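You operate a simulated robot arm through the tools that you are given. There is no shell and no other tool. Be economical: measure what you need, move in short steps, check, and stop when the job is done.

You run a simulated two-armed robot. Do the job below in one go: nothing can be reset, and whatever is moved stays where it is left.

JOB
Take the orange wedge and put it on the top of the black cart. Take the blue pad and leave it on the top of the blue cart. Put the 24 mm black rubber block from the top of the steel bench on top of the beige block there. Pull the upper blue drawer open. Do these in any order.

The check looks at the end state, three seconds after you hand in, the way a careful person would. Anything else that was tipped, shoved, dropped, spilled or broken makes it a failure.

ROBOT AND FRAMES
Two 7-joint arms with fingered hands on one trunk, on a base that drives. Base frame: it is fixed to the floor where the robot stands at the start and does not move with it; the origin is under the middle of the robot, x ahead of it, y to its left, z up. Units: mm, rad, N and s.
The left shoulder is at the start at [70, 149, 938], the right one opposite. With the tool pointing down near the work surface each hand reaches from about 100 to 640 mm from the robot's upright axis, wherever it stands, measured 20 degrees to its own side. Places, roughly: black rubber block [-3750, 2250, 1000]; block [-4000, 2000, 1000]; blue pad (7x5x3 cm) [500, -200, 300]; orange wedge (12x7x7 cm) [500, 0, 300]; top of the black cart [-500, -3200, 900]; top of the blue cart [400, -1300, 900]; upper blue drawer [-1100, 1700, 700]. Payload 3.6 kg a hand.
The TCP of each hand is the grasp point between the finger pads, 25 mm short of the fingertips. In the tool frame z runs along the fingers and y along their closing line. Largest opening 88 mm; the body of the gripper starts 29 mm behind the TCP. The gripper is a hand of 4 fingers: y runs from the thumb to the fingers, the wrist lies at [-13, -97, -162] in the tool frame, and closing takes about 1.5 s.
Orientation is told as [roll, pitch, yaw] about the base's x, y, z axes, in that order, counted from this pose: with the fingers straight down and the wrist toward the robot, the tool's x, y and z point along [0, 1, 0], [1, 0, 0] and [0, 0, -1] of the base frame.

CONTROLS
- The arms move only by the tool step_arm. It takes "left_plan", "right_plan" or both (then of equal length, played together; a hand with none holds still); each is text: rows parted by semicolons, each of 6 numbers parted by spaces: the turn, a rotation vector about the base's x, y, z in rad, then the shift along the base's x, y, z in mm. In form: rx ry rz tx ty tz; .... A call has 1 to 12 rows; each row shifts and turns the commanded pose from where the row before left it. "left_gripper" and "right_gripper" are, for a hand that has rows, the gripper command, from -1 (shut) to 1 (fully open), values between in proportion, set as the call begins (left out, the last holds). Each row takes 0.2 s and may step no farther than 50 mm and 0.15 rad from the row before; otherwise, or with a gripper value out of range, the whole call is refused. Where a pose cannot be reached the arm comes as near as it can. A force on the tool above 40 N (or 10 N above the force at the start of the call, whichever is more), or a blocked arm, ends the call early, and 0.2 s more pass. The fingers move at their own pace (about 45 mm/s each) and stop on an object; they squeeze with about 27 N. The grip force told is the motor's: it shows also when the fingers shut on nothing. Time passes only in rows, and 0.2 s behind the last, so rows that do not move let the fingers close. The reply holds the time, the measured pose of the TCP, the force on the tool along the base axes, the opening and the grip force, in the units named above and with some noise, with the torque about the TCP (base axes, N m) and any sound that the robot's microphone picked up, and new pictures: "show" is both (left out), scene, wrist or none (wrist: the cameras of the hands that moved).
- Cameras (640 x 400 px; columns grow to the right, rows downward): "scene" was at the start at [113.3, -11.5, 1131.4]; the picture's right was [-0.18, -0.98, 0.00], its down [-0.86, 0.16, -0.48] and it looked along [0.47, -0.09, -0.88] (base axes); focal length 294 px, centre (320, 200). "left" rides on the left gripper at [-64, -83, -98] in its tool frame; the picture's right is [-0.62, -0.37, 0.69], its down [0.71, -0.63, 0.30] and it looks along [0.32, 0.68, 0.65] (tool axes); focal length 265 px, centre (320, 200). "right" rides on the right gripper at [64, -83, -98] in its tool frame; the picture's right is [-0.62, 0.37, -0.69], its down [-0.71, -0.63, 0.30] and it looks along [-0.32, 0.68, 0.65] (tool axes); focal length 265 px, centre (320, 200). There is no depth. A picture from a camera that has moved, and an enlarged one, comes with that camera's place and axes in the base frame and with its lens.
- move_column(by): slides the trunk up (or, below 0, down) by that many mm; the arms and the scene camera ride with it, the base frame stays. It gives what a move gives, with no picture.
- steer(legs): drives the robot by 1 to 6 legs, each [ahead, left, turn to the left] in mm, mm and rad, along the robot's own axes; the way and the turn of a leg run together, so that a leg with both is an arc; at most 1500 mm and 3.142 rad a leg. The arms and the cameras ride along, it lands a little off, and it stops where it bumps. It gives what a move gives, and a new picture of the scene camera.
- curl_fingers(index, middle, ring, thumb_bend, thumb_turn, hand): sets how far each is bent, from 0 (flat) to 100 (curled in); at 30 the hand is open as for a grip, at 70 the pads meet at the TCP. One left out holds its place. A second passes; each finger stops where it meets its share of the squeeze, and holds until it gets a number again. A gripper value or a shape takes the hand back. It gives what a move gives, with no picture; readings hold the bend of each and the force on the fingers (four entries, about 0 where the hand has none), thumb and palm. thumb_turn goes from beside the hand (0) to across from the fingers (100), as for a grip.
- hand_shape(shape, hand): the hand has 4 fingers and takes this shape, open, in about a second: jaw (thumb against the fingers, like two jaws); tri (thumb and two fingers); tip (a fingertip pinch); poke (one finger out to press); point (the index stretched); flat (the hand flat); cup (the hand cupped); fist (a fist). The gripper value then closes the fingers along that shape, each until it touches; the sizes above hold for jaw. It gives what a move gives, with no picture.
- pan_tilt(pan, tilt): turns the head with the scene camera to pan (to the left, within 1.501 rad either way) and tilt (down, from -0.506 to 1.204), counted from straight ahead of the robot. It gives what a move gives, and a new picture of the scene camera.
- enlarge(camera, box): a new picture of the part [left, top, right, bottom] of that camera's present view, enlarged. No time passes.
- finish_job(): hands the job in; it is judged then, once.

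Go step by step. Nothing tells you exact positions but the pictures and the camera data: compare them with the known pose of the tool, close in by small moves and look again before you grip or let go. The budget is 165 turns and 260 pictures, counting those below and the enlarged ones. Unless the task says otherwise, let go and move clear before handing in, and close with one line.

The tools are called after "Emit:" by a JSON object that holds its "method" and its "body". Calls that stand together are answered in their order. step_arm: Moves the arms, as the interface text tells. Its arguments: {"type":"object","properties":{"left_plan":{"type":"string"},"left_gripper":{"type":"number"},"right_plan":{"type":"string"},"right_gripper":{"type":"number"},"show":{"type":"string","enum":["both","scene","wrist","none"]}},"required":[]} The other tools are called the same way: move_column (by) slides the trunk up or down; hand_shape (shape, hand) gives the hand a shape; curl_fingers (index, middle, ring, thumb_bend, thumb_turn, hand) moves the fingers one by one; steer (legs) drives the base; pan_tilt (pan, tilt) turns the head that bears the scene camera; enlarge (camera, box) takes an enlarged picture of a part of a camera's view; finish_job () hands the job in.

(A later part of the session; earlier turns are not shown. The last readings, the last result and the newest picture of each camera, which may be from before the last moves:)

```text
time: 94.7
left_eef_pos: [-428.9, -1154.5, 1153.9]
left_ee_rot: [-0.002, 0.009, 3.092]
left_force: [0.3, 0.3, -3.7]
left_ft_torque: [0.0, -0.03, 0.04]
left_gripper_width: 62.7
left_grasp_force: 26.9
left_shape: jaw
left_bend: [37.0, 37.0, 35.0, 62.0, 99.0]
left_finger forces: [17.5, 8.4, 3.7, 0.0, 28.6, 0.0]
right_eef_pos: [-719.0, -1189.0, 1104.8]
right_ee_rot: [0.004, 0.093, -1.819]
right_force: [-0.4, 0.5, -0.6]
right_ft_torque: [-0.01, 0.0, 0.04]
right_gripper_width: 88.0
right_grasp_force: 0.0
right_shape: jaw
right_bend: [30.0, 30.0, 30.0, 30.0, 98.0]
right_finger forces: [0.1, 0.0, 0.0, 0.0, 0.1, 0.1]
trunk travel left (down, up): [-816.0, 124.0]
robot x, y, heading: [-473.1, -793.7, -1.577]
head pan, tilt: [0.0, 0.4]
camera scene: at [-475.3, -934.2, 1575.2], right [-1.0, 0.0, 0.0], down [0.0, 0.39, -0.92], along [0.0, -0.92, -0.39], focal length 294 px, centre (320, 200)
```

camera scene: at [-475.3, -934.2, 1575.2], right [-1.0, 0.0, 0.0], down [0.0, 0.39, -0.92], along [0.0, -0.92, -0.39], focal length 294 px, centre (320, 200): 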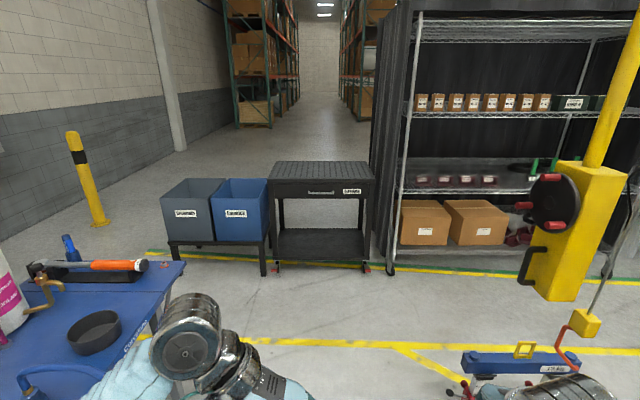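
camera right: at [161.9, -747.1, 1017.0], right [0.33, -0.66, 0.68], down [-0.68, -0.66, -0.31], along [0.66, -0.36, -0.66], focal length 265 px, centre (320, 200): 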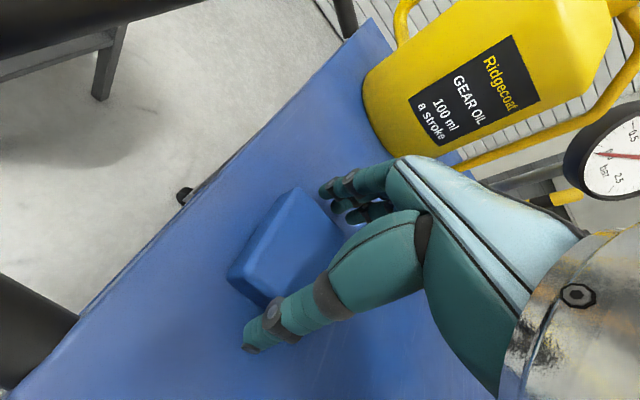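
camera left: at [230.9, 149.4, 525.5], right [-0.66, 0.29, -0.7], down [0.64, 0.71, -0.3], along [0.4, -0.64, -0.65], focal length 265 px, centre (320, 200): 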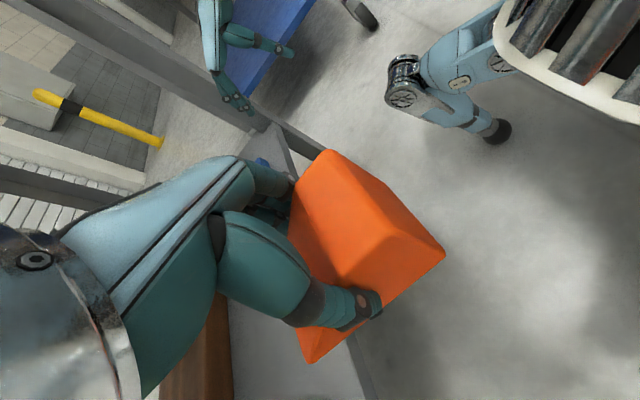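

The robot now faces the black cart (front edge y about -2867, x from -127 to -844). The corridor between the hoses and the hoist is wide enough, so I'll drive ahead in two legs.

Emit:
{"method": "steer", "body": {"legs": [[850, 0, 0.005]]}}

Emit:
{"method": "steer", "body": {"legs": [[700, 0, 0]]}}

Emit:
{"method": "pan_tilt", "body": {"pan": 0, "tilt": 0.75}}

```text
time: 105.9
left_eef_pos: [-414.6, -2003.6, 1155.2]
left_ee_rot: [-0.004, 0.013, 3.111]
left_force: [-0.9, -0.8, -3.8]
left_ft_torque: [0.03, 0.01, 0.02]
left_gripper_width: 62.9
left_grasp_force: 27.6
left_shape: jaw
left_bend: [37.0, 37.0, 35.0, 62.0, 99.0]
left_finger forces: [17.3, 8.4, 3.7, 0.0, 28.6, 0.0]
right_eef_pos: [-705.4, -2045.7, 1103.4]
right_ee_rot: [0.006, 0.094, -1.799]
right_force: [0.6, -1.0, 0.1]
right_ft_torque: [0.02, -0.01, 0.01]
right_gripper_width: 88.0
right_grasp_force: 0.0
right_shape: jaw
right_bend: [30.0, 30.0, 30.0, 30.0, 98.0]
right_finger forces: [0.1, 0.0, 0.0, 0.1, 0.1, 0.0]
trunk travel left (down, up): [-816.0, 124.0]
robot x, y, heading: [-466.3, -1646.6, -1.559]
head pan, tilt: [0.0, 0.4]
camera scene: at [-467.6, -1785.7, 1575.1], right [-1.0, -0.02, 0.0], down [-0.01, 0.39, -0.92], along [0.02, -0.92, -0.39], focal length 294 px, centre (320, 200)
```

scene: 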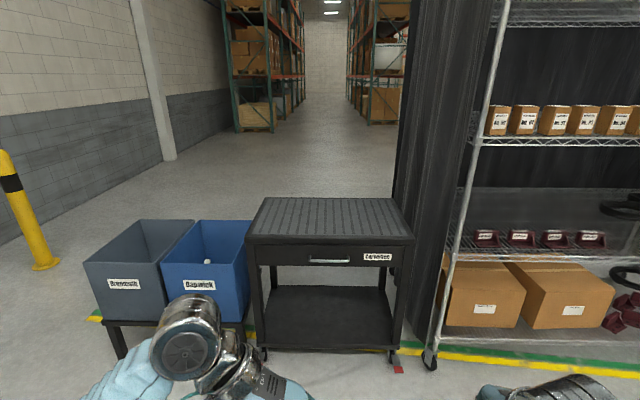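

```text
time: 115.1
left_eef_pos: [-407.5, -2696.5, 1152.5]
left_ee_rot: [-0.003, 0.011, 3.101]
left_force: [0.5, -0.1, -3.7]
left_ft_torque: [0.02, 0.01, 0.0]
left_gripper_width: 62.7
left_grasp_force: 26.7
left_shape: jaw
left_bend: [37.0, 37.0, 35.0, 62.0, 99.0]
left_finger forces: [17.1, 8.4, 3.8, 0.0, 28.6, 0.1]
right_eef_pos: [-698.1, -2736.1, 1104.8]
right_ee_rot: [0.003, 0.09, -1.809]
right_force: [-0.4, -0.1, 0.1]
right_ft_torque: [0.02, -0.01, -0.01]
right_gripper_width: 87.9
right_grasp_force: 0.0
right_shape: jaw
right_bend: [30.0, 30.0, 30.0, 30.0, 98.0]
right_finger forces: [0.0, 0.0, 0.0, 0.0, 0.0, 0.1]
trunk travel left (down, up): [-816.0, 124.0]
robot x, y, heading: [-458.9, -2337.9, -1.565]
head pan, tilt: [0.0, 0.4]
camera scene: at [-456.6, -2478.3, 1575.3], right [-1.0, -0.01, 0.0], down [0.0, 0.39, -0.92], along [0.01, -0.92, -0.39], focal length 294 px, centre (320, 200)
```

scene: 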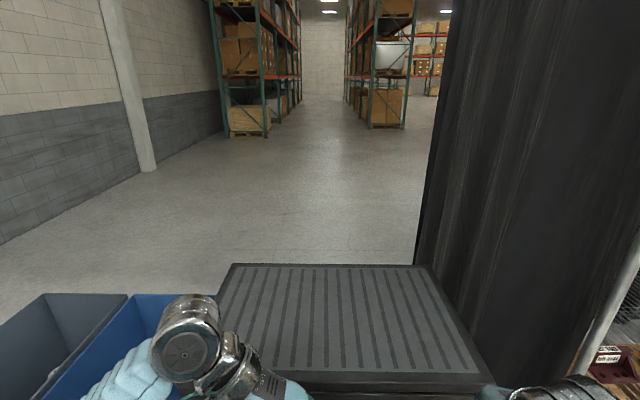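

```text
time: 116.0
left_eef_pos: [-409.2, -2697.5, 1153.7]
left_ee_rot: [-0.003, 0.013, 3.101]
left_force: [0.3, 0.1, -3.9]
left_ft_torque: [0.03, -0.01, -0.02]
left_gripper_width: 62.7
left_grasp_force: 26.6
left_shape: jaw
left_bend: [37.0, 37.0, 35.0, 62.0, 99.0]
left_finger forces: [17.2, 8.5, 3.6, 0.0, 28.6, 0.0]
right_eef_pos: [-701.0, -2736.7, 1104.2]
right_ee_rot: [0.006, 0.095, -1.808]
right_force: [0.8, 0.6, 0.2]
right_ft_torque: [-0.01, 0.02, -0.02]
right_gripper_width: 88.0
right_grasp_force: 0.0
right_shape: jaw
right_bend: [30.0, 30.0, 30.0, 30.0, 98.0]
right_finger forces: [0.0, 0.1, 0.0, 0.0, 0.0, 0.1]
trunk travel left (down, up): [-816.0, 124.0]
robot x, y, heading: [-460.7, -2336.0, -1.562]
head pan, tilt: [0.0, 0.75]
camera scene: at [-459.1, -2469.7, 1544.2], right [-1.0, -0.01, 0.0], down [-0.01, 0.68, -0.73], along [0.01, -0.73, -0.68], focal length 294 px, centre (320, 200)
```

scene: 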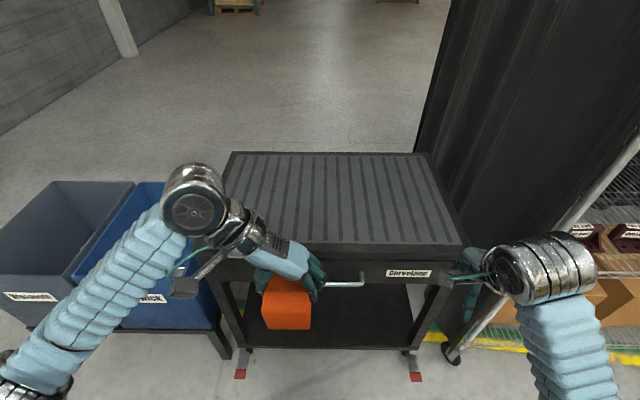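

The cart top's front edge is near y -3035, z about 830–850. I'll drive in 260 mm more, hands stay well above.

Emit:
{"method": "steer", "body": {"legs": [[260, 0, 0]]}}

Emit:
{"method": "step_arm", "body": {"left_plan": "0 0 0 0 -40 -30;0 0 0 5 -40 -30;0 0 0 5 -40 -30;0 0 0 5 -40 -30;0 0 0 5 -35 -30;0 0 0 0 0 0", "show": "both"}}

```text
time: 119.9
left_eef_pos: [-407.3, -2958.1, 1154.9]
left_ee_rot: [-0.005, 0.012, 3.105]
left_force: [0.1, 0.5, -3.7]
left_ft_torque: [0.02, -0.01, -0.05]
left_gripper_width: 62.6
left_grasp_force: 27.0
left_shape: jaw
left_bend: [37.0, 37.0, 35.0, 62.0, 99.0]
left_finger forces: [17.1, 8.5, 3.7, 0.0, 28.6, 0.0]
right_eef_pos: [-696.6, -2997.2, 1103.5]
right_ee_rot: [0.004, 0.095, -1.806]
right_force: [0.3, -0.6, 0.2]
right_ft_torque: [0.0, -0.02, -0.02]
right_gripper_width: 88.0
right_grasp_force: 0.1
right_shape: jaw
right_bend: [30.0, 30.0, 30.0, 30.0, 98.0]
right_finger forces: [0.0, 0.1, 0.1, 0.0, 0.0, 0.0]
trunk travel left (down, up): [-816.0, 124.0]
robot x, y, heading: [-458.2, -2595.6, -1.556]
head pan, tilt: [0.0, 0.75]
camera scene: at [-458.3, -2731.4, 1544.1], right [-1.0, -0.01, 0.0], down [-0.01, 0.68, -0.73], along [0.01, -0.73, -0.68], focal length 294 px, centre (320, 200)
```

scene: 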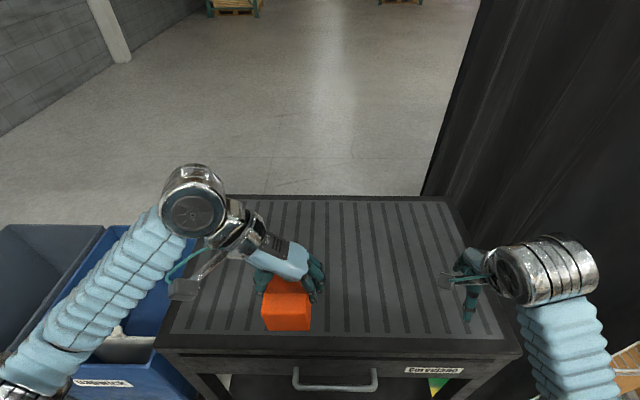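

```text
refused: row 2 steps farther than a row can; nothing moved
```

Refused for step length; I'll split it into smaller rows: forward first, then down to about z 1040.

Emit:
{"method": "step_arm", "body": {"left_plan": "0 0 0 0 -40 -10;0 0 0 0 -40 -10;0 0 0 5 -40 -10;0 0 0 5 -35 -20;0 0 0 5 -15 -35;0 0 0 0 0 -35;0 0 0 0 0 0", "show": "both"}}

```text
time: 121.5
left_eef_pos: [-389.5, -3126.7, 1034.3]
left_ee_rot: [-0.002, 0.011, 3.104]
left_force: [-0.3, -0.3, -2.4]
left_ft_torque: [0.02, 0.0, -0.02]
left_gripper_width: 62.8
left_grasp_force: 27.2
left_shape: jaw
left_bend: [37.0, 38.0, 35.0, 62.0, 99.0]
left_finger forces: [17.0, 8.4, 3.4, 0.0, 28.1, 0.1]
right_eef_pos: [-695.0, -2995.8, 1104.6]
right_ee_rot: [0.003, 0.092, -1.805]
right_force: [-0.3, -0.2, -0.1]
right_ft_torque: [0.04, -0.01, 0.04]
right_gripper_width: 88.2
right_grasp_force: 0.0
right_shape: jaw
right_bend: [30.0, 30.0, 30.0, 30.0, 98.0]
right_finger forces: [0.0, 0.1, 0.0, 0.0, 0.0, 0.0]
trunk travel left (down, up): [-816.0, 124.0]
robot x, y, heading: [-454.7, -2594.5, -1.561]
head pan, tilt: [0.0, 0.75]
camera scene: at [-454.5, -2731.2, 1544.1], right [-1.0, -0.01, 0.0], down [-0.01, 0.68, -0.73], along [0.01, -0.73, -0.68], focal length 294 px, centre (320, 200)
camera left: at [-306.2, -3065.2, 1134.3], right [0.4, 0.61, -0.69], down [0.61, -0.74, -0.3], along [-0.69, -0.3, -0.66], focal length 265 px, centre (320, 200)
```

scene: 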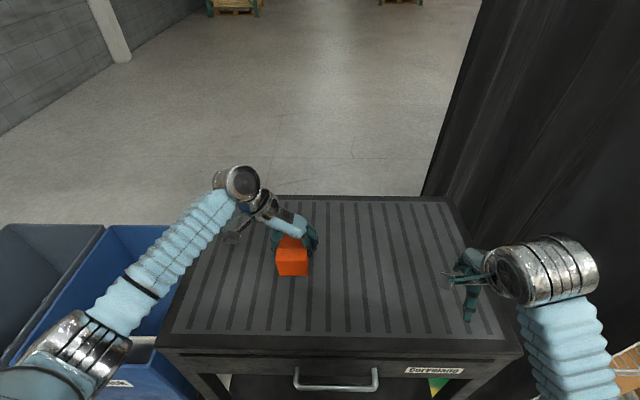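
left: 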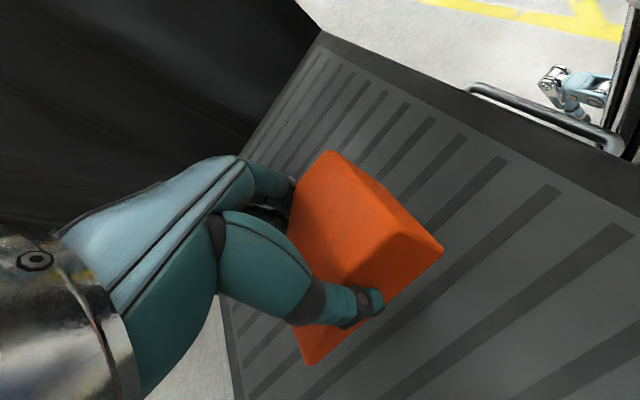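

It's well over the cart top. I'll descend gently; contact is expected between TCP z 960 and 870.

Emit:
{"method": "step_arm", "body": {"left_plan": "0 0 0 0 0 -20;0 0 0 0 0 -20;0 0 0 0 0 -15;0 0 0 0 0 -6;0 0 0 0 0 -6;0 0 0 0 0 -6;0 0 0 0 0 -6;0 0 0 0 0 -6;0 0 0 0 0 0", "show": "both"}}

```text
time: 123.5
left_eef_pos: [-388.7, -3126.0, 948.3]
left_ee_rot: [-0.003, 0.011, 3.105]
left_force: [0.6, 0.6, -3.5]
left_ft_torque: [-0.03, 0.01, -0.03]
left_gripper_width: 62.7
left_grasp_force: 27.2
left_shape: jaw
left_bend: [37.0, 38.0, 35.0, 62.0, 99.0]
left_finger forces: [17.1, 8.3, 3.4, 0.0, 28.2, 0.1]
right_eef_pos: [-694.6, -2996.2, 1103.6]
right_ee_rot: [0.004, 0.093, -1.806]
right_force: [0.2, -0.2, 0.1]
right_ft_torque: [0.0, 0.01, 0.02]
right_gripper_width: 88.2
right_grasp_force: 0.1
right_shape: jaw
right_bend: [30.0, 30.0, 30.0, 30.0, 98.0]
right_finger forces: [0.0, 0.0, 0.0, 0.0, 0.1, 0.1]
trunk travel left (down, up): [-816.0, 124.0]
robot x, y, heading: [-454.3, -2594.0, -1.556]
head pan, tilt: [0.0, 0.75]
camera scene: at [-455.2, -2731.6, 1544.1], right [-1.0, -0.01, 0.0], down [-0.01, 0.68, -0.73], along [0.01, -0.73, -0.68], focal length 294 px, centre (320, 200)
camera left: at [-304.8, -3064.8, 1047.7], right [0.4, 0.61, -0.69], down [0.61, -0.74, -0.3], along [-0.69, -0.3, -0.66], focal length 265 px, centre (320, 200)
```

scene: 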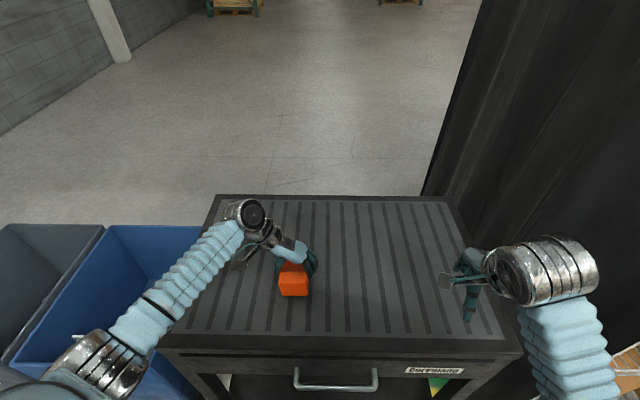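
left: 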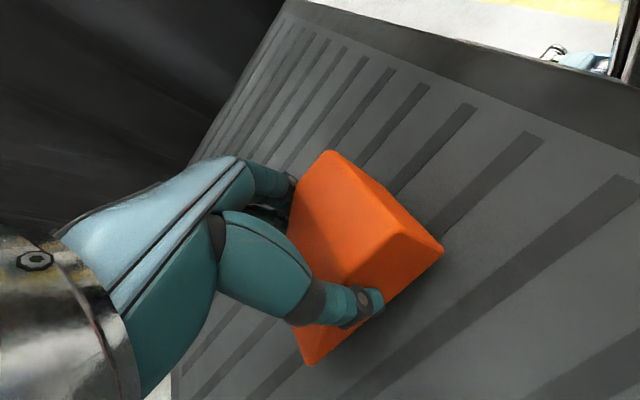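

Emit:
{"method": "step_arm", "body": {"left_plan": "0 0 0 0 0 -5;0 0 0 0 0 -4;0 0 0 0 0 -4;0 0 0 0 0 -4;0 0 0 0 0 -4;0 0 0 0 0 -4;0 0 0 0 0 -4;0 0 0 0 0 0", "show": "wrist"}}

```text
time: 125.3
left_eef_pos: [-392.0, -3125.7, 928.7]
left_ee_rot: [0.011, 0.005, 3.105]
left_force: [-3.5, -6.5, 37.2]
left_ft_torque: [0.29, -0.66, 0.22]
left_gripper_width: 62.2
left_grasp_force: 26.7
left_shape: jaw
left_bend: [36.0, 38.0, 35.0, 62.0, 100.0]
left_finger forces: [27.5, 7.6, 3.5, 0.0, 28.6, 0.0]
right_eef_pos: [-697.6, -2993.1, 1106.1]
right_ee_rot: [0.005, 0.091, -1.807]
right_force: [-0.4, -0.1, -0.5]
right_ft_torque: [-0.03, -0.02, 0.03]
right_gripper_width: 88.3
right_grasp_force: 0.1
right_shape: jaw
right_bend: [30.0, 30.0, 30.0, 30.0, 98.0]
right_finger forces: [0.1, 0.1, 0.0, 0.0, 0.1, 0.1]
trunk travel left (down, up): [-816.0, 124.0]
robot x, y, heading: [-456.7, -2597.8, -1.555]
head pan, tilt: [0.0, 0.75]
camera left: at [-307.3, -3063.5, 1025.7], right [0.39, 0.6, -0.7], down [0.61, -0.74, -0.29], along [-0.69, -0.31, -0.65], focal length 265 px, centre (320, 200)
```

left: 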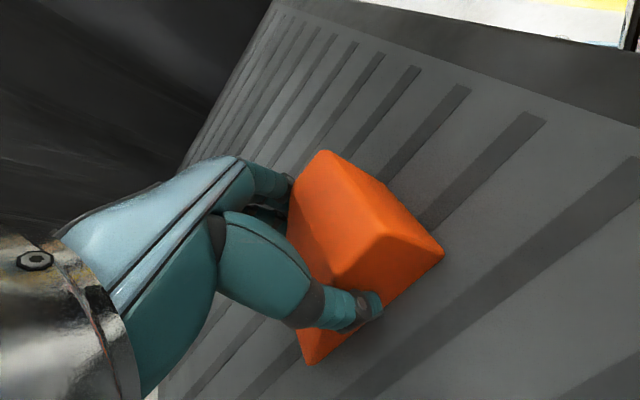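

Contact with 37 N at z 929. I'll relieve most of the push, then open.

Emit:
{"method": "step_arm", "body": {"left_plan": "0 0 0 0 0 4;0 0 0 0 0 4;0 0 0 0 0 0", "show": "none"}}

Emit:
{"method": "step_arm", "body": {"left_plan": "0 0 0 0 0 0;0 0 0 0 0 0;0 0 0 0 0 0;0 0 0 0 0 0;0 0 0 0 0 0;0 0 0 0 0 0;0 0 0 0 0 0", "left_gripper": 1, "show": "wrist"}}

```text
time: 126.1
left_eef_pos: [-391.4, -3125.1, 929.6]
left_ee_rot: [0.001, 0.012, 3.103]
left_force: [-8.6, -8.2, 17.1]
left_ft_torque: [0.17, -0.23, 0.24]
left_gripper_width: 61.7
left_grasp_force: 27.3
left_shape: jaw
left_bend: [36.0, 37.0, 34.0, 63.0, 100.0]
left_finger forces: [26.2, 9.0, 4.1, 0.0, 25.9, 0.0]
right_eef_pos: [-697.8, -2993.9, 1104.5]
right_ee_rot: [0.005, 0.093, -1.804]
right_force: [-0.1, -1.3, 0.4]
right_ft_torque: [-0.03, -0.02, -0.03]
right_gripper_width: 88.0
right_grasp_force: 0.0
right_shape: jaw
right_bend: [30.0, 30.0, 30.0, 30.0, 98.0]
right_finger forces: [0.1, 0.0, 0.0, 0.0, 0.0, 0.0]
trunk travel left (down, up): [-816.0, 124.0]
robot x, y, heading: [-456.6, -2601.3, -1.556]
head pan, tilt: [0.0, 0.75]
```

```text
time: 127.7
left_eef_pos: [-388.5, -3126.3, 928.4]
left_ee_rot: [-0.004, 0.011, 3.106]
left_force: [-3.2, -2.2, 3.9]
left_ft_torque: [0.06, 0.11, 0.15]
left_gripper_width: 87.4
left_grasp_force: 0.0
left_shape: jaw
left_bend: [28.0, 30.0, 30.0, 30.0, 98.0]
left_finger forces: [5.3, 0.1, 0.0, 0.0, 0.0, 0.0]
right_eef_pos: [-695.9, -2995.5, 1104.3]
right_ee_rot: [0.003, 0.093, -1.805]
right_force: [-0.5, 0.4, -0.1]
right_ft_torque: [-0.01, 0.03, 0.0]
right_gripper_width: 88.0
right_grasp_force: 0.1
right_shape: jaw
right_bend: [30.0, 30.0, 30.0, 30.0, 98.0]
right_finger forces: [0.0, 0.0, 0.0, 0.1, 0.0, 0.0]
trunk travel left (down, up): [-816.0, 124.0]
robot x, y, heading: [-455.7, -2600.5, -1.561]
head pan, tilt: [0.0, 0.75]
camera left: at [-304.8, -3064.5, 1027.3], right [0.4, 0.61, -0.69], down [0.61, -0.74, -0.3], along [-0.69, -0.3, -0.66], focal length 265 px, centre (320, 200)
```

left: 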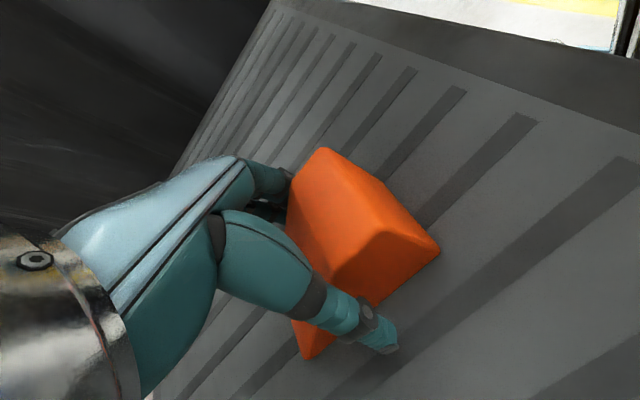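

Released; the index still brushes the wedge. I'll shift 5 mm to the finger side (-x) and lift straight up.

Emit:
{"method": "step_arm", "body": {"left_plan": "0 0 0 -5 0 0;0 0 0 0 0 10;0 0 0 0 0 20;0 0 0 0 0 30;0 0 0 0 0 40;0 0 0 0 0 45;0 0 0 0 25 40;0 0 0 -10 45 10;0 0 0 -5 45 0;0 0 0 0 40 0;0 0 0 0 0 0", "show": "scene"}}

```text
time: 130.1
left_eef_pos: [-408.7, -2974.7, 1119.2]
left_ee_rot: [-0.002, 0.012, 3.105]
left_force: [-0.2, -0.1, -0.1]
left_ft_torque: [0.02, 0.03, 0.02]
left_gripper_width: 87.9
left_grasp_force: 0.0
left_shape: jaw
left_bend: [30.0, 30.0, 30.0, 30.0, 98.0]
left_finger forces: [0.1, 0.0, 0.0, 0.0, 0.0, 0.0]
right_eef_pos: [-695.5, -2995.0, 1104.6]
right_ee_rot: [0.004, 0.094, -1.805]
right_force: [-0.1, -0.4, -0.3]
right_ft_torque: [0.0, -0.01, -0.04]
right_gripper_width: 88.0
right_grasp_force: 0.1
right_shape: jaw
right_bend: [30.0, 30.0, 30.0, 30.0, 98.0]
right_finger forces: [0.0, 0.0, 0.0, 0.1, 0.1, 0.1]
trunk travel left (down, up): [-816.0, 124.0]
robot x, y, heading: [-458.2, -2594.8, -1.557]
head pan, tilt: [0.0, 0.75]
camera scene: at [-455.9, -2731.4, 1544.1], right [-1.0, -0.01, 0.0], down [-0.01, 0.68, -0.73], along [0.01, -0.73, -0.68], focal length 294 px, centre (320, 200)
```

scene: 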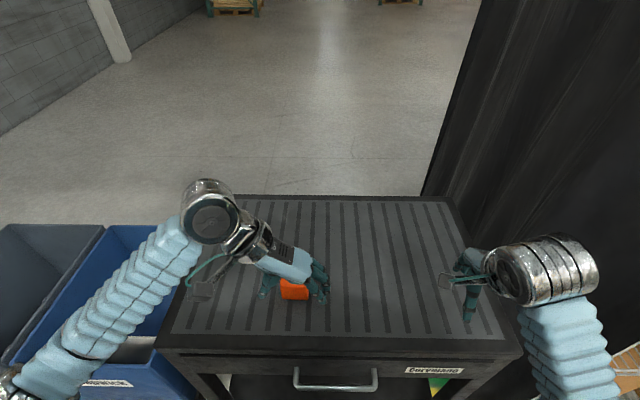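

The wedge sits on the black cart. I'll back off, turn around in the open area and head for the drawer bench at about [-1100, 1750].

Emit:
{"method": "steer", "body": {"legs": [[-380, 0, 0], [0, 0, 1.57], [0, 0, 1.56]]}}

Emit:
{"method": "pan_tilt", "body": {"pan": 0, "tilt": 0.4}}

```text
time: 155.4
left_eef_pos: [-513.3, -1844.7, 1120.4]
left_ee_rot: [-0.002, 0.009, -0.025]
left_force: [0.6, -0.2, -0.5]
left_ft_torque: [0.02, 0.01, -0.01]
left_gripper_width: 88.0
left_grasp_force: 0.0
left_shape: jaw
left_bend: [30.0, 30.0, 30.0, 30.0, 98.0]
left_finger forces: [0.0, 0.0, 0.0, 0.0, 0.1, 0.0]
right_eef_pos: [-226.0, -1819.8, 1104.9]
right_ee_rot: [0.003, 0.093, 1.349]
right_force: [-0.2, 0.6, 0.6]
right_ft_torque: [0.03, -0.02, 0.0]
right_gripper_width: 88.1
right_grasp_force: 0.0
right_shape: jaw
right_bend: [30.0, 30.0, 30.0, 30.0, 98.0]
right_finger forces: [0.1, 0.0, 0.0, 0.0, 0.0, 0.1]
trunk travel left (down, up): [-816.0, 124.0]
robot x, y, heading: [-459.4, -2219.4, 1.593]
head pan, tilt: [0.0, 0.75]
camera scene: at [-464.0, -2086.7, 1544.1], right [1.0, 0.02, 0.0], down [0.02, -0.68, -0.73], along [-0.02, 0.73, -0.68], focal length 294 px, centre (320, 200)
```

scene: 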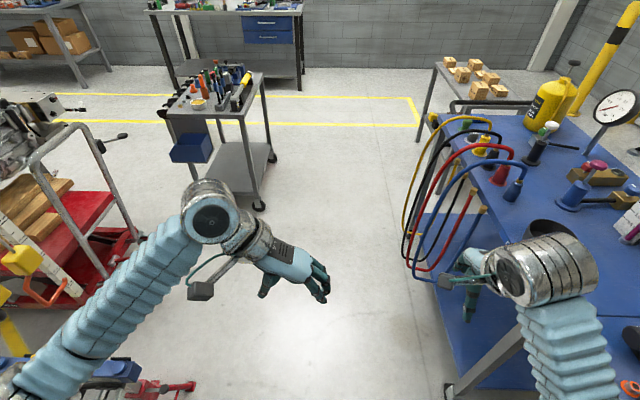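

```text
time: 156.3
left_eef_pos: [-514.5, -1844.6, 1119.6]
left_ee_rot: [-0.003, 0.008, -0.024]
left_force: [0.4, 0.0, 0.3]
left_ft_torque: [-0.02, -0.04, -0.01]
left_gripper_width: 87.7
left_grasp_force: 0.0
left_shape: jaw
left_bend: [30.0, 30.0, 30.0, 30.0, 98.0]
left_finger forces: [0.0, 0.0, 0.0, 0.0, 0.0, 0.0]
right_eef_pos: [-225.2, -1819.7, 1104.6]
right_ee_rot: [0.004, 0.092, 1.349]
right_force: [1.1, 0.0, -0.1]
right_ft_torque: [-0.04, -0.02, 0.02]
right_gripper_width: 87.8
right_grasp_force: 0.1
right_shape: jaw
right_bend: [30.0, 30.0, 30.0, 30.0, 98.0]
right_finger forces: [0.0, 0.1, 0.0, 0.0, 0.1, 0.0]
trunk travel left (down, up): [-816.0, 124.0]
robot x, y, heading: [-461.6, -2219.2, 1.596]
head pan, tilt: [0.0, 0.4]
camera scene: at [-464.6, -2077.0, 1575.2], right [1.0, 0.02, 0.0], down [0.01, -0.39, -0.92], along [-0.02, 0.92, -0.39], focal length 294 px, centre (320, 200)
```

scene: 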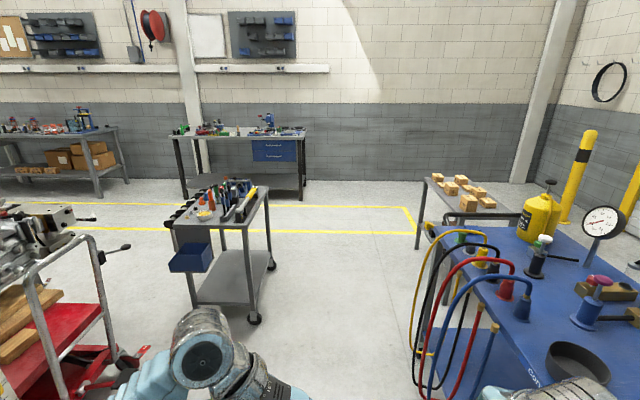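

The way back north is clear along x about -500, between the hose bulge and the tool cart. I'll drive up to y about 450.

Emit:
{"method": "steer", "body": {"legs": [[1500, 5, -0.022], [1200, 0, 0]]}}

```text
refused: leg 1 is longer than a leg can be; nothing moved
```

Emit:
{"method": "steer", "body": {"legs": [[1400, 5, -0.022], [1300, 0, 0]]}}

```text
time: 190.6
left_eef_pos: [-481.3, 863.7, 1120.6]
left_ee_rot: [-0.002, 0.012, -0.069]
left_force: [-0.1, -0.4, -0.2]
left_ft_torque: [-0.01, 0.01, 0.0]
left_gripper_width: 87.7
left_grasp_force: 0.0
left_shape: jaw
left_bend: [30.0, 30.0, 30.0, 30.0, 98.0]
left_finger forces: [0.1, 0.2, 0.0, 0.0, 0.1, 0.1]
right_eef_pos: [-192.7, 876.1, 1104.3]
right_ee_rot: [0.003, 0.094, 1.303]
right_force: [0.2, 0.0, -0.4]
right_ft_torque: [-0.01, 0.0, 0.03]
right_gripper_width: 87.9
right_grasp_force: 0.1
right_shape: jaw
right_bend: [30.0, 30.0, 30.0, 30.0, 98.0]
right_finger forces: [0.0, 0.0, 0.0, 0.1, 0.0, 0.1]
trunk travel left (down, up): [-816.0, 124.0]
robot x, y, heading: [-445.1, 483.0, 1.551]
head pan, tilt: [0.0, 0.4]
camera scene: at [-442.5, 629.5, 1575.4], right [1.0, -0.02, 0.0], down [-0.01, -0.39, -0.92], along [0.02, 0.92, -0.39], focal length 294 px, centre (320, 200)
```

scene: 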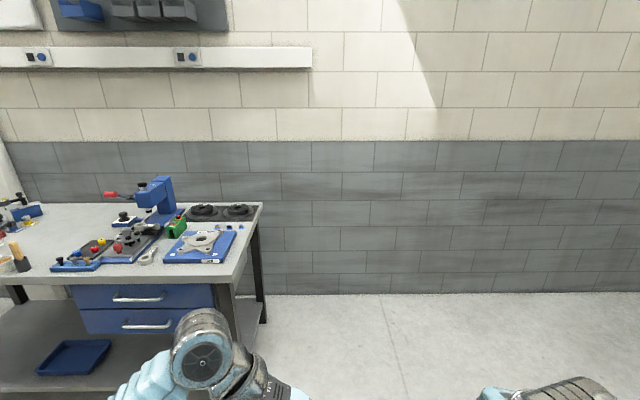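

The handle of the upper blue drawer is visible. I'll turn the left hand to face forward (undo its yaw) and lower the trunk, then strafe left in front of the drawer.

Emit:
{"method": "step_arm", "body": {"left_plan": "0 0 0.148 0 0 0;0 0 0.148 0 0 0;0 0 0.148 0 0 0;0 0 0.148 0 0 0;0 0 0.148 0 0 0;0 0 0.148 0 0 0;0 0 0.148 0 0 0;0 0 0.148 0 0 0;0 0 0.148 0 0 0;0 0 0.148 0 0 0;0 0 0.148 0 0 0;0 0 0 0 0 0", "show": "none"}}

Emit:
{"method": "move_column", "body": {"by": -350}}

Emit:
{"method": "steer", "body": {"legs": [[0, 520, 0.02]]}}

Emit:
{"method": "pan_tilt", "body": {"pan": 0, "tilt": 0.5}}

```text
time: 193.2
left_eef_pos: [-482.2, 866.0, 1118.9]
left_ee_rot: [-0.003, 0.011, 1.564]
left_force: [0.0, 0.7, -0.5]
left_ft_torque: [-0.02, 0.04, -0.02]
left_gripper_width: 87.7
left_grasp_force: 0.1
left_shape: jaw
left_bend: [30.0, 30.0, 30.0, 30.0, 98.0]
left_finger forces: [0.0, 0.0, 0.0, 0.0, 0.1, 0.1]
right_eef_pos: [-193.0, 877.2, 1105.5]
right_ee_rot: [0.004, 0.091, 1.304]
right_force: [0.9, 0.3, -0.4]
right_ft_torque: [0.01, 0.04, 0.0]
right_gripper_width: 88.1
right_grasp_force: 0.1
right_shape: jaw
right_bend: [30.0, 30.0, 30.0, 30.0, 98.0]
right_finger forces: [0.0, 0.0, 0.0, 0.0, 0.1, 0.0]
trunk travel left (down, up): [-816.0, 124.0]
robot x, y, heading: [-443.0, 488.6, 1.552]
head pan, tilt: [0.0, 0.4]
```

```text
time: 196.6
left_eef_pos: [-483.2, 865.8, 770.3]
left_ee_rot: [-0.003, 0.011, 1.561]
left_force: [0.9, 0.4, 0.2]
left_ft_torque: [-0.01, 0.03, 0.0]
left_gripper_width: 87.7
left_grasp_force: 0.0
left_shape: jaw
left_bend: [30.0, 30.0, 30.0, 30.0, 98.0]
left_finger forces: [0.0, 0.1, 0.1, 0.1, 0.1, 0.0]
right_eef_pos: [-192.5, 876.5, 755.0]
right_ee_rot: [0.003, 0.093, 1.303]
right_force: [-0.1, -0.5, -0.4]
right_ft_torque: [-0.01, -0.03, 0.01]
right_gripper_width: 88.3
right_grasp_force: 0.2
right_shape: jaw
right_bend: [30.0, 30.0, 30.0, 30.0, 98.0]
right_finger forces: [0.0, 0.1, 0.0, 0.0, 0.0, 0.0]
trunk travel left (down, up): [-466.0, 474.0]
robot x, y, heading: [-444.7, 488.3, 1.553]
head pan, tilt: [0.0, 0.4]
```

```text
time: 203.9
left_eef_pos: [-1019.2, 873.7, 769.7]
left_ee_rot: [-0.002, 0.011, 1.568]
left_force: [0.6, 0.5, 0.7]
left_ft_torque: [-0.04, 0.01, -0.02]
left_gripper_width: 88.1
left_grasp_force: 0.0
left_shape: jaw
left_bend: [30.0, 30.0, 30.0, 30.0, 98.0]
left_finger forces: [0.0, 0.0, 0.0, 0.0, 0.0, 0.0]
right_eef_pos: [-730.4, 888.9, 754.9]
right_ee_rot: [0.003, 0.093, 1.312]
right_force: [-0.9, -0.2, 0.7]
right_ft_torque: [-0.01, 0.01, -0.01]
right_gripper_width: 87.8
right_grasp_force: 0.0
right_shape: jaw
right_bend: [30.0, 30.0, 30.0, 30.0, 98.0]
right_finger forces: [0.0, 0.1, 0.1, 0.0, 0.0, 0.0]
trunk travel left (down, up): [-466.0, 474.0]
robot x, y, heading: [-982.8, 498.3, 1.559]
head pan, tilt: [0.0, 0.4]
camera scene: at [-979.8, 639.5, 1225.2], right [1.0, -0.01, 0.0], down [0.0, -0.39, -0.92], along [0.01, 0.92, -0.39], focal length 294 px, centre (320, 200)
```

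scene: 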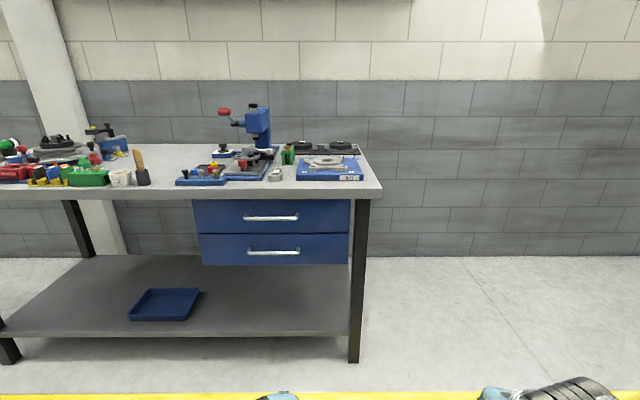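

```text
time: 204.6
left_eef_pos: [-1020.2, 873.9, 769.0]
left_ee_rot: [-0.002, 0.012, 1.567]
left_force: [-0.9, 1.4, 0.4]
left_ft_torque: [-0.02, -0.02, 0.0]
left_gripper_width: 87.6
left_grasp_force: 0.0
left_shape: jaw
left_bend: [30.0, 30.0, 30.0, 30.0, 98.0]
left_finger forces: [0.0, 0.0, 0.0, 0.1, 0.0, 0.0]
right_eef_pos: [-731.8, 887.9, 755.5]
right_ee_rot: [0.005, 0.092, 1.313]
right_force: [-0.4, -0.3, 0.3]
right_ft_torque: [0.02, -0.01, -0.01]
right_gripper_width: 88.1
right_grasp_force: 0.0
right_shape: jaw
right_bend: [30.0, 30.0, 30.0, 30.0, 98.0]
right_finger forces: [0.1, 0.1, 0.0, 0.0, 0.0, 0.0]
trunk travel left (down, up): [-466.0, 474.0]
robot x, y, heading: [-985.1, 497.8, 1.559]
head pan, tilt: [0.0, 0.499]
camera scene: at [-979.7, 637.8, 1216.2], right [1.0, -0.01, 0.0], down [-0.01, -0.48, -0.88], along [0.01, 0.88, -0.48], focal length 294 px, centre (320, 200)
```

scene: 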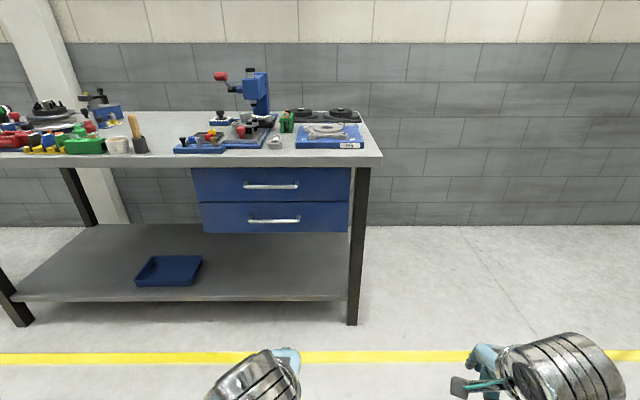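

The upper drawer handle triangulates to about [-1140, 1556, 771], a horizontal bar about 180 mm wide. I'll pitch the left hand to point forward, with fingers above and thumb below.

Emit:
{"method": "step_arm", "body": {"left_plan": "0.148 0 0 0 10 0;0.148 0 0 0 10 0;0.148 0 0 0 10 0;0.148 0 0 0 10 0;0.148 0 0 0 10 0;0.148 0 0 0 10 0;0.148 0 0 0 10 0;0.148 0 0 0 10 0;0.148 0 0 0 10 0;0.148 0 0 0 10 0;0 0 0 0 0 0", "show": "both"}}

```text
time: 207.0
left_eef_pos: [-1020.4, 974.5, 768.7]
left_ee_rot: [0.031, -1.472, 1.536]
left_force: [0.2, 0.4, 1.4]
left_ft_torque: [0.02, 0.01, 0.0]
left_gripper_width: 88.1
left_grasp_force: 0.1
left_shape: jaw
left_bend: [30.0, 30.0, 30.0, 30.0, 98.0]
left_finger forces: [0.1, 0.0, 0.0, 0.0, 0.0, 0.0]
right_eef_pos: [-732.2, 887.8, 754.9]
right_ee_rot: [0.004, 0.093, 1.312]
right_force: [1.0, 0.7, 0.7]
right_ft_torque: [-0.02, 0.01, -0.01]
right_gripper_width: 88.2
right_grasp_force: 0.1
right_shape: jaw
right_bend: [30.0, 30.0, 30.0, 30.0, 98.0]
right_finger forces: [0.0, 0.0, 0.0, 0.0, 0.0, 0.0]
trunk travel left (down, up): [-466.0, 474.0]
robot x, y, heading: [-982.9, 496.5, 1.561]
head pan, tilt: [0.0, 0.499]
camera scene: at [-979.7, 637.2, 1216.2], right [1.0, -0.01, 0.0], down [-0.01, -0.48, -0.88], along [0.01, 0.88, -0.48], focal length 294 px, centre (320, 200)
camera left: at [-957.3, 869.1, 695.4], right [0.62, 0.65, -0.44], down [-0.72, 0.24, -0.66], along [-0.32, 0.72, 0.62], focal length 265 px, centre (320, 200)
```

scene: 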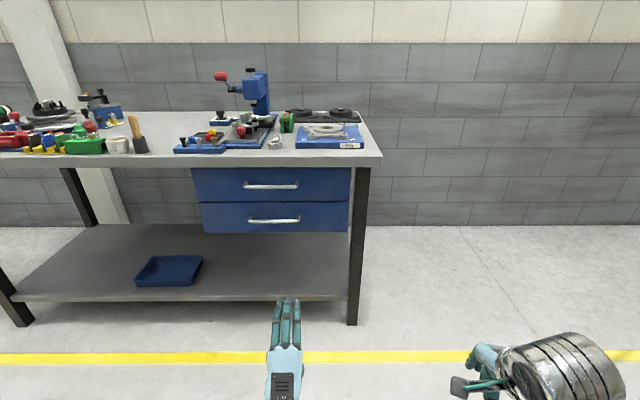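
left: 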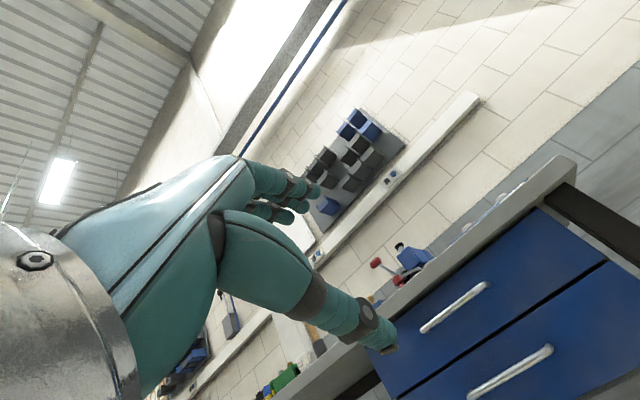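

The two cameras agree on the handle at [-1137, 1556, 771]. I'll drive so the hand is about 115 mm short of it.

Emit:
{"method": "steer", "body": {"legs": [[460, 115, 0.01]]}}

Emit:
{"method": "enlarge", "body": {"camera": "left", "box": [0, 0, 640, 400]}}

```text
time: 213.4
left_eef_pos: [-1141.3, 1441.0, 768.1]
left_ee_rot: [0.029, -1.468, 1.552]
left_force: [0.9, -1.0, 0.0]
left_ft_torque: [0.02, -0.04, 0.0]
left_gripper_width: 88.0
left_grasp_force: 0.0
left_shape: jaw
left_bend: [30.0, 30.0, 30.0, 30.0, 98.0]
left_finger forces: [0.1, 0.0, 0.0, 0.0, 0.0, 0.1]
right_eef_pos: [-851.0, 1357.5, 755.4]
right_ee_rot: [0.002, 0.093, 1.326]
right_force: [-0.2, -0.1, -0.2]
right_ft_torque: [0.01, -0.01, 0.0]
right_gripper_width: 88.2
right_grasp_force: 0.0
right_shape: jaw
right_bend: [30.0, 30.0, 30.0, 30.0, 98.0]
right_finger forces: [0.0, 0.1, 0.1, 0.0, 0.0, 0.0]
trunk travel left (down, up): [-466.0, 474.0]
robot x, y, heading: [-1096.8, 964.5, 1.574]
head pan, tilt: [0.0, 0.499]
camera scene: at [-1095.5, 1104.7, 1216.1], right [1.0, 0.0, 0.0], down [0.0, -0.48, -0.88], along [0.0, 0.88, -0.48], focal length 294 px, centre (320, 200)
```

scene: 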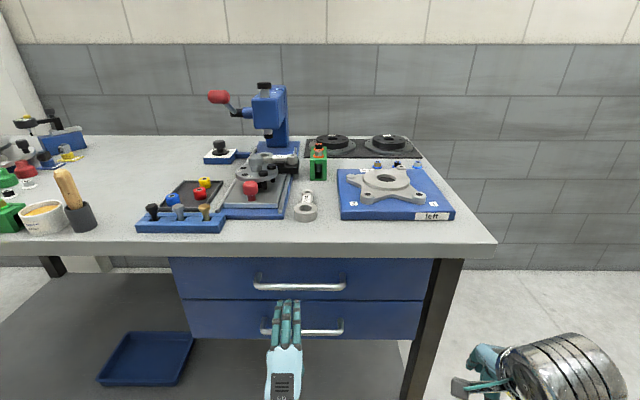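

```text
1.00 times, centred on (320, 200) of left (not enlarged: the box is as wide or as high as the picture)
camera zoom: at [-1076.3, 1335.5, 695.3], right [0.61, 0.66, -0.44], down [-0.72, 0.23, -0.66], along [-0.33, 0.72, 0.61], focal length 265 px, centre (320, 200)
```

zoom: 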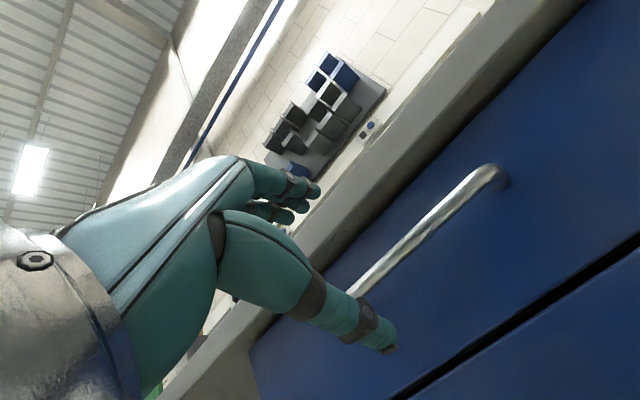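

The hand is in line with the handle. I'll part-close to about 55 mm and move forward to y about 1520.

Emit:
{"method": "step_arm", "body": {"left_plan": "0 0 0 0 0 1;0 0 0 0 20 1;0 0 0 0 20 1;0 0 0 0 20 0;0 0 0 0 15 0;0 0 0 0 0 0", "left_gripper": 0.25, "show": "both"}}

Emit:
{"method": "enlarge", "body": {"camera": "scene", "box": [200, 230, 400, 360]}}

```text
time: 214.8
left_eef_pos: [-1141.2, 1515.1, 772.0]
left_ee_rot: [0.025, -1.468, 1.555]
left_force: [-0.1, -0.1, 0.4]
left_ft_torque: [0.02, -0.02, 0.02]
left_gripper_width: 55.4
left_grasp_force: 0.0
left_shape: jaw
left_bend: [28.0, 39.0, 36.0, 63.0, 100.0]
left_finger forces: [0.0, 0.2, 0.1, 0.1, 0.1, 0.0]
right_eef_pos: [-850.9, 1357.4, 755.2]
right_ee_rot: [0.003, 0.094, 1.327]
right_force: [-0.1, -0.5, 0.0]
right_ft_torque: [0.02, -0.01, -0.01]
right_gripper_width: 88.0
right_grasp_force: 0.1
right_shape: jaw
right_bend: [30.0, 30.0, 30.0, 30.0, 98.0]
right_finger forces: [0.0, 0.0, 0.0, 0.1, 0.0, 0.1]
trunk travel left (down, up): [-466.0, 474.0]
robot x, y, heading: [-1094.4, 963.2, 1.573]
head pan, tilt: [0.0, 0.499]
camera scene: at [-1095.5, 1104.5, 1216.1], right [1.0, 0.0, 0.0], down [0.0, -0.48, -0.88], along [0.0, 0.88, -0.48], focal length 294 px, centre (320, 200)
camera left: at [-1076.7, 1410.6, 698.3], right [0.61, 0.66, -0.44], down [-0.72, 0.23, -0.66], along [-0.33, 0.72, 0.61], focal length 265 px, centre (320, 200)
```

scene: 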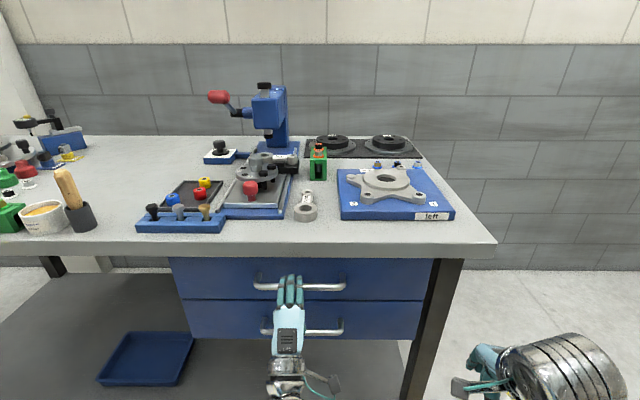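
left: 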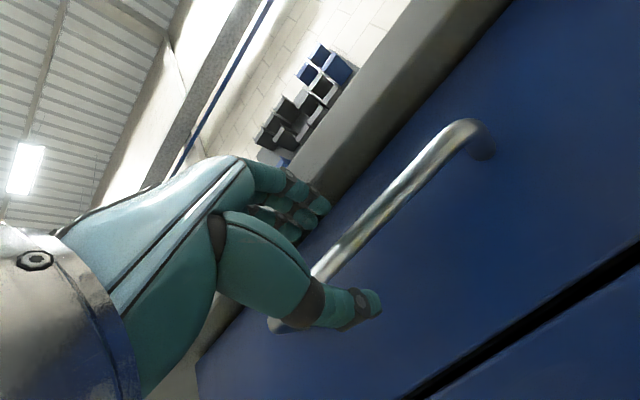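

```text
3.08 times, centred on (300, 295) of scene
camera zoom: at [-1095.5, 1104.5, 1216.1], right [1.0, 0.0, 0.0], down [0.0, -0.48, -0.88], along [0.0, 0.88, -0.48], focal length 903 px, centre (382, -92)
```

zoom: 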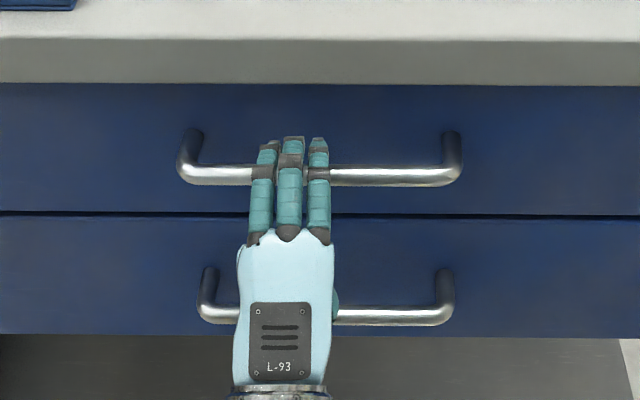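

The bar is between fingers and thumb, and about 45 mm stands between bar and drawer face. I'll advance 30 mm and close.

Emit:
{"method": "step_arm", "body": {"left_plan": "0 0 0 0 15 0;0 0 0 0 15 0;0 0 0 0 0 0", "show": "none"}}

Emit:
{"method": "step_arm", "body": {"left_plan": "0 0 0 0 0 0;0 0 0 0 0 0;0 0 0 0 0 0;0 0 0 0 0 0;0 0 0 0 0 0;0 0 0 0 0 0;0 0 0 0 0 0", "left_gripper": -1, "show": "both"}}

```text
time: 215.7
left_eef_pos: [-1140.4, 1544.1, 772.0]
left_ee_rot: [0.03, -1.469, 1.554]
left_force: [-0.3, -0.1, -0.5]
left_ft_torque: [0.03, 0.02, 0.0]
left_gripper_width: 55.3
left_grasp_force: 0.0
left_shape: jaw
left_bend: [28.0, 39.0, 36.0, 63.0, 100.0]
left_finger forces: [0.0, 0.1, 0.0, 0.1, 0.0, 0.1]
right_eef_pos: [-850.1, 1355.7, 754.8]
right_ee_rot: [0.004, 0.092, 1.326]
right_force: [0.1, 0.6, 0.1]
right_ft_torque: [0.0, -0.01, -0.03]
right_gripper_width: 88.2
right_grasp_force: 0.0
right_shape: jaw
right_bend: [30.0, 30.0, 30.0, 30.0, 98.0]
right_finger forces: [0.1, 0.0, 0.0, 0.0, 0.0, 0.0]
trunk travel left (down, up): [-466.0, 474.0]
robot x, y, heading: [-1097.1, 962.2, 1.573]
head pan, tilt: [0.0, 0.499]
```

```text
time: 217.2
left_eef_pos: [-1142.5, 1545.2, 770.7]
left_ee_rot: [0.034, -1.47, 1.55]
left_force: [0.6, 1.6, -2.6]
left_ft_torque: [0.0, 0.06, -0.03]
left_gripper_width: 0.0
left_grasp_force: 27.0
left_shape: jaw
left_bend: [71.0, 70.0, 70.0, 73.0, 100.0]
left_finger forces: [4.1, 1.9, 2.7, 0.1, 5.1, 0.0]
right_eef_pos: [-850.8, 1358.7, 754.8]
right_ee_rot: [0.002, 0.095, 1.328]
right_force: [1.3, -0.3, -1.0]
right_ft_torque: [-0.01, 0.02, 0.02]
right_gripper_width: 88.2
right_grasp_force: 0.1
right_shape: jaw
right_bend: [30.0, 30.0, 30.0, 30.0, 98.0]
right_finger forces: [0.0, 0.0, 0.0, 0.0, 0.1, 0.0]
trunk travel left (down, up): [-466.0, 474.0]
robot x, y, heading: [-1091.7, 963.2, 1.575]
head pan, tilt: [0.0, 0.499]
camera scene: at [-1095.4, 1105.4, 1216.0], right [1.0, 0.0, 0.0], down [0.0, -0.48, -0.88], along [0.0, 0.88, -0.48], focal length 294 px, centre (320, 200)
camera left: at [-1076.5, 1440.0, 697.6], right [0.61, 0.66, -0.44], down [-0.72, 0.23, -0.66], along [-0.33, 0.72, 0.61], focal length 265 px, centre (320, 200)
```

scene: 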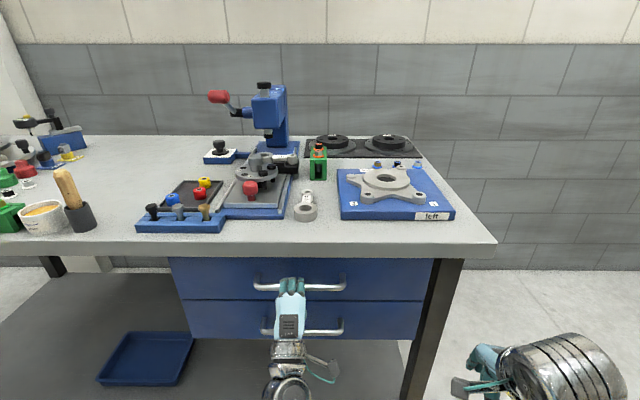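
left: 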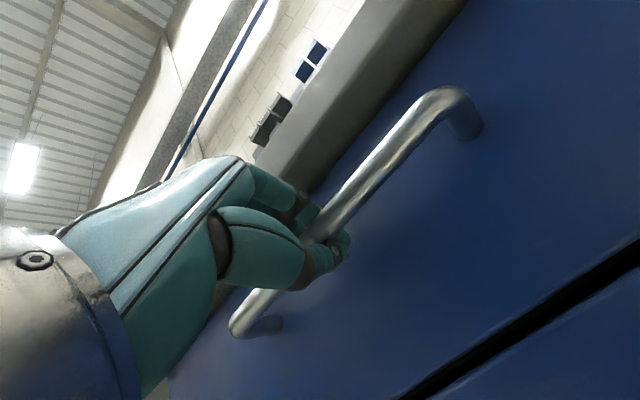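

The fingers closed fully, apparently wrapped around the bar. I'll test by pulling back with the arm.

Emit:
{"method": "step_arm", "body": {"left_plan": "0 0 0 0 -10 0;0 0 0 0 -15 0;0 0 0 0 -15 0;0 0 0 0 -15 0;0 0 0 0 0 0", "show": "both"}}

```text
time: 218.4
left_eef_pos: [-1141.0, 1491.6, 771.3]
left_ee_rot: [0.038, -1.465, 1.544]
left_force: [-3.3, -0.9, -8.3]
left_ft_torque: [0.01, 0.01, -0.06]
left_gripper_width: 0.0
left_grasp_force: 27.2
left_shape: jaw
left_bend: [71.0, 70.0, 70.0, 74.0, 100.0]
left_finger forces: [2.3, 0.8, 2.1, 0.0, 9.1, 0.0]
right_eef_pos: [-851.1, 1357.4, 754.6]
right_ee_rot: [0.003, 0.095, 1.326]
right_force: [0.1, 0.0, 0.4]
right_ft_torque: [0.02, 0.0, -0.03]
right_gripper_width: 87.9
right_grasp_force: 0.1
right_shape: jaw
right_bend: [30.0, 30.0, 30.0, 30.0, 98.0]
right_finger forces: [0.0, 0.0, 0.0, 0.0, 0.1, 0.0]
trunk travel left (down, up): [-466.0, 474.0]
robot x, y, heading: [-1099.8, 961.6, 1.578]
head pan, tilt: [0.0, 0.499]
camera scene: at [-1095.9, 1105.9, 1215.9], right [1.0, 0.0, 0.0], down [0.0, -0.48, -0.88], along [0.0, 0.88, -0.48], focal length 294 px, centre (320, 200)
camera left: at [-1076.3, 1385.9, 698.0], right [0.61, 0.66, -0.44], down [-0.72, 0.23, -0.66], along [-0.33, 0.72, 0.61], focal length 265 px, centre (320, 200)
```

scene: 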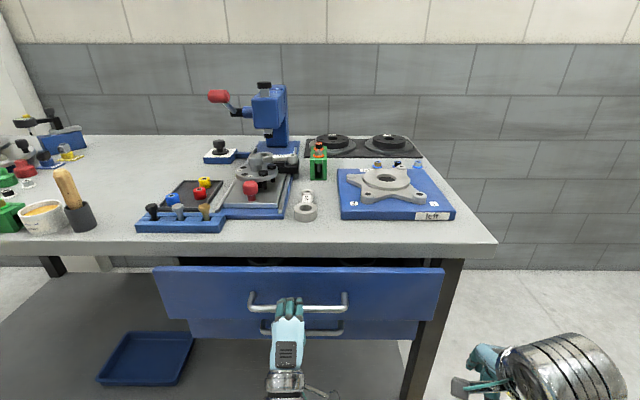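
left: 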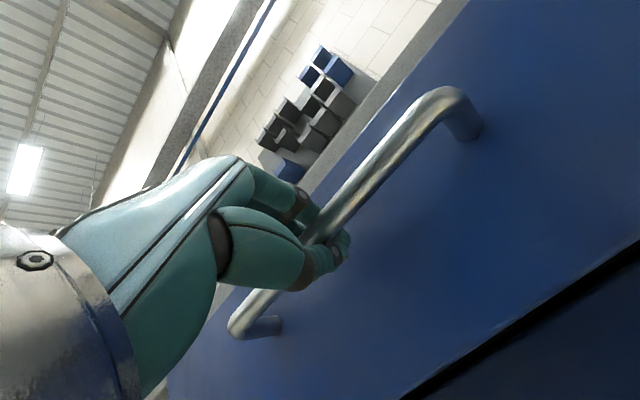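

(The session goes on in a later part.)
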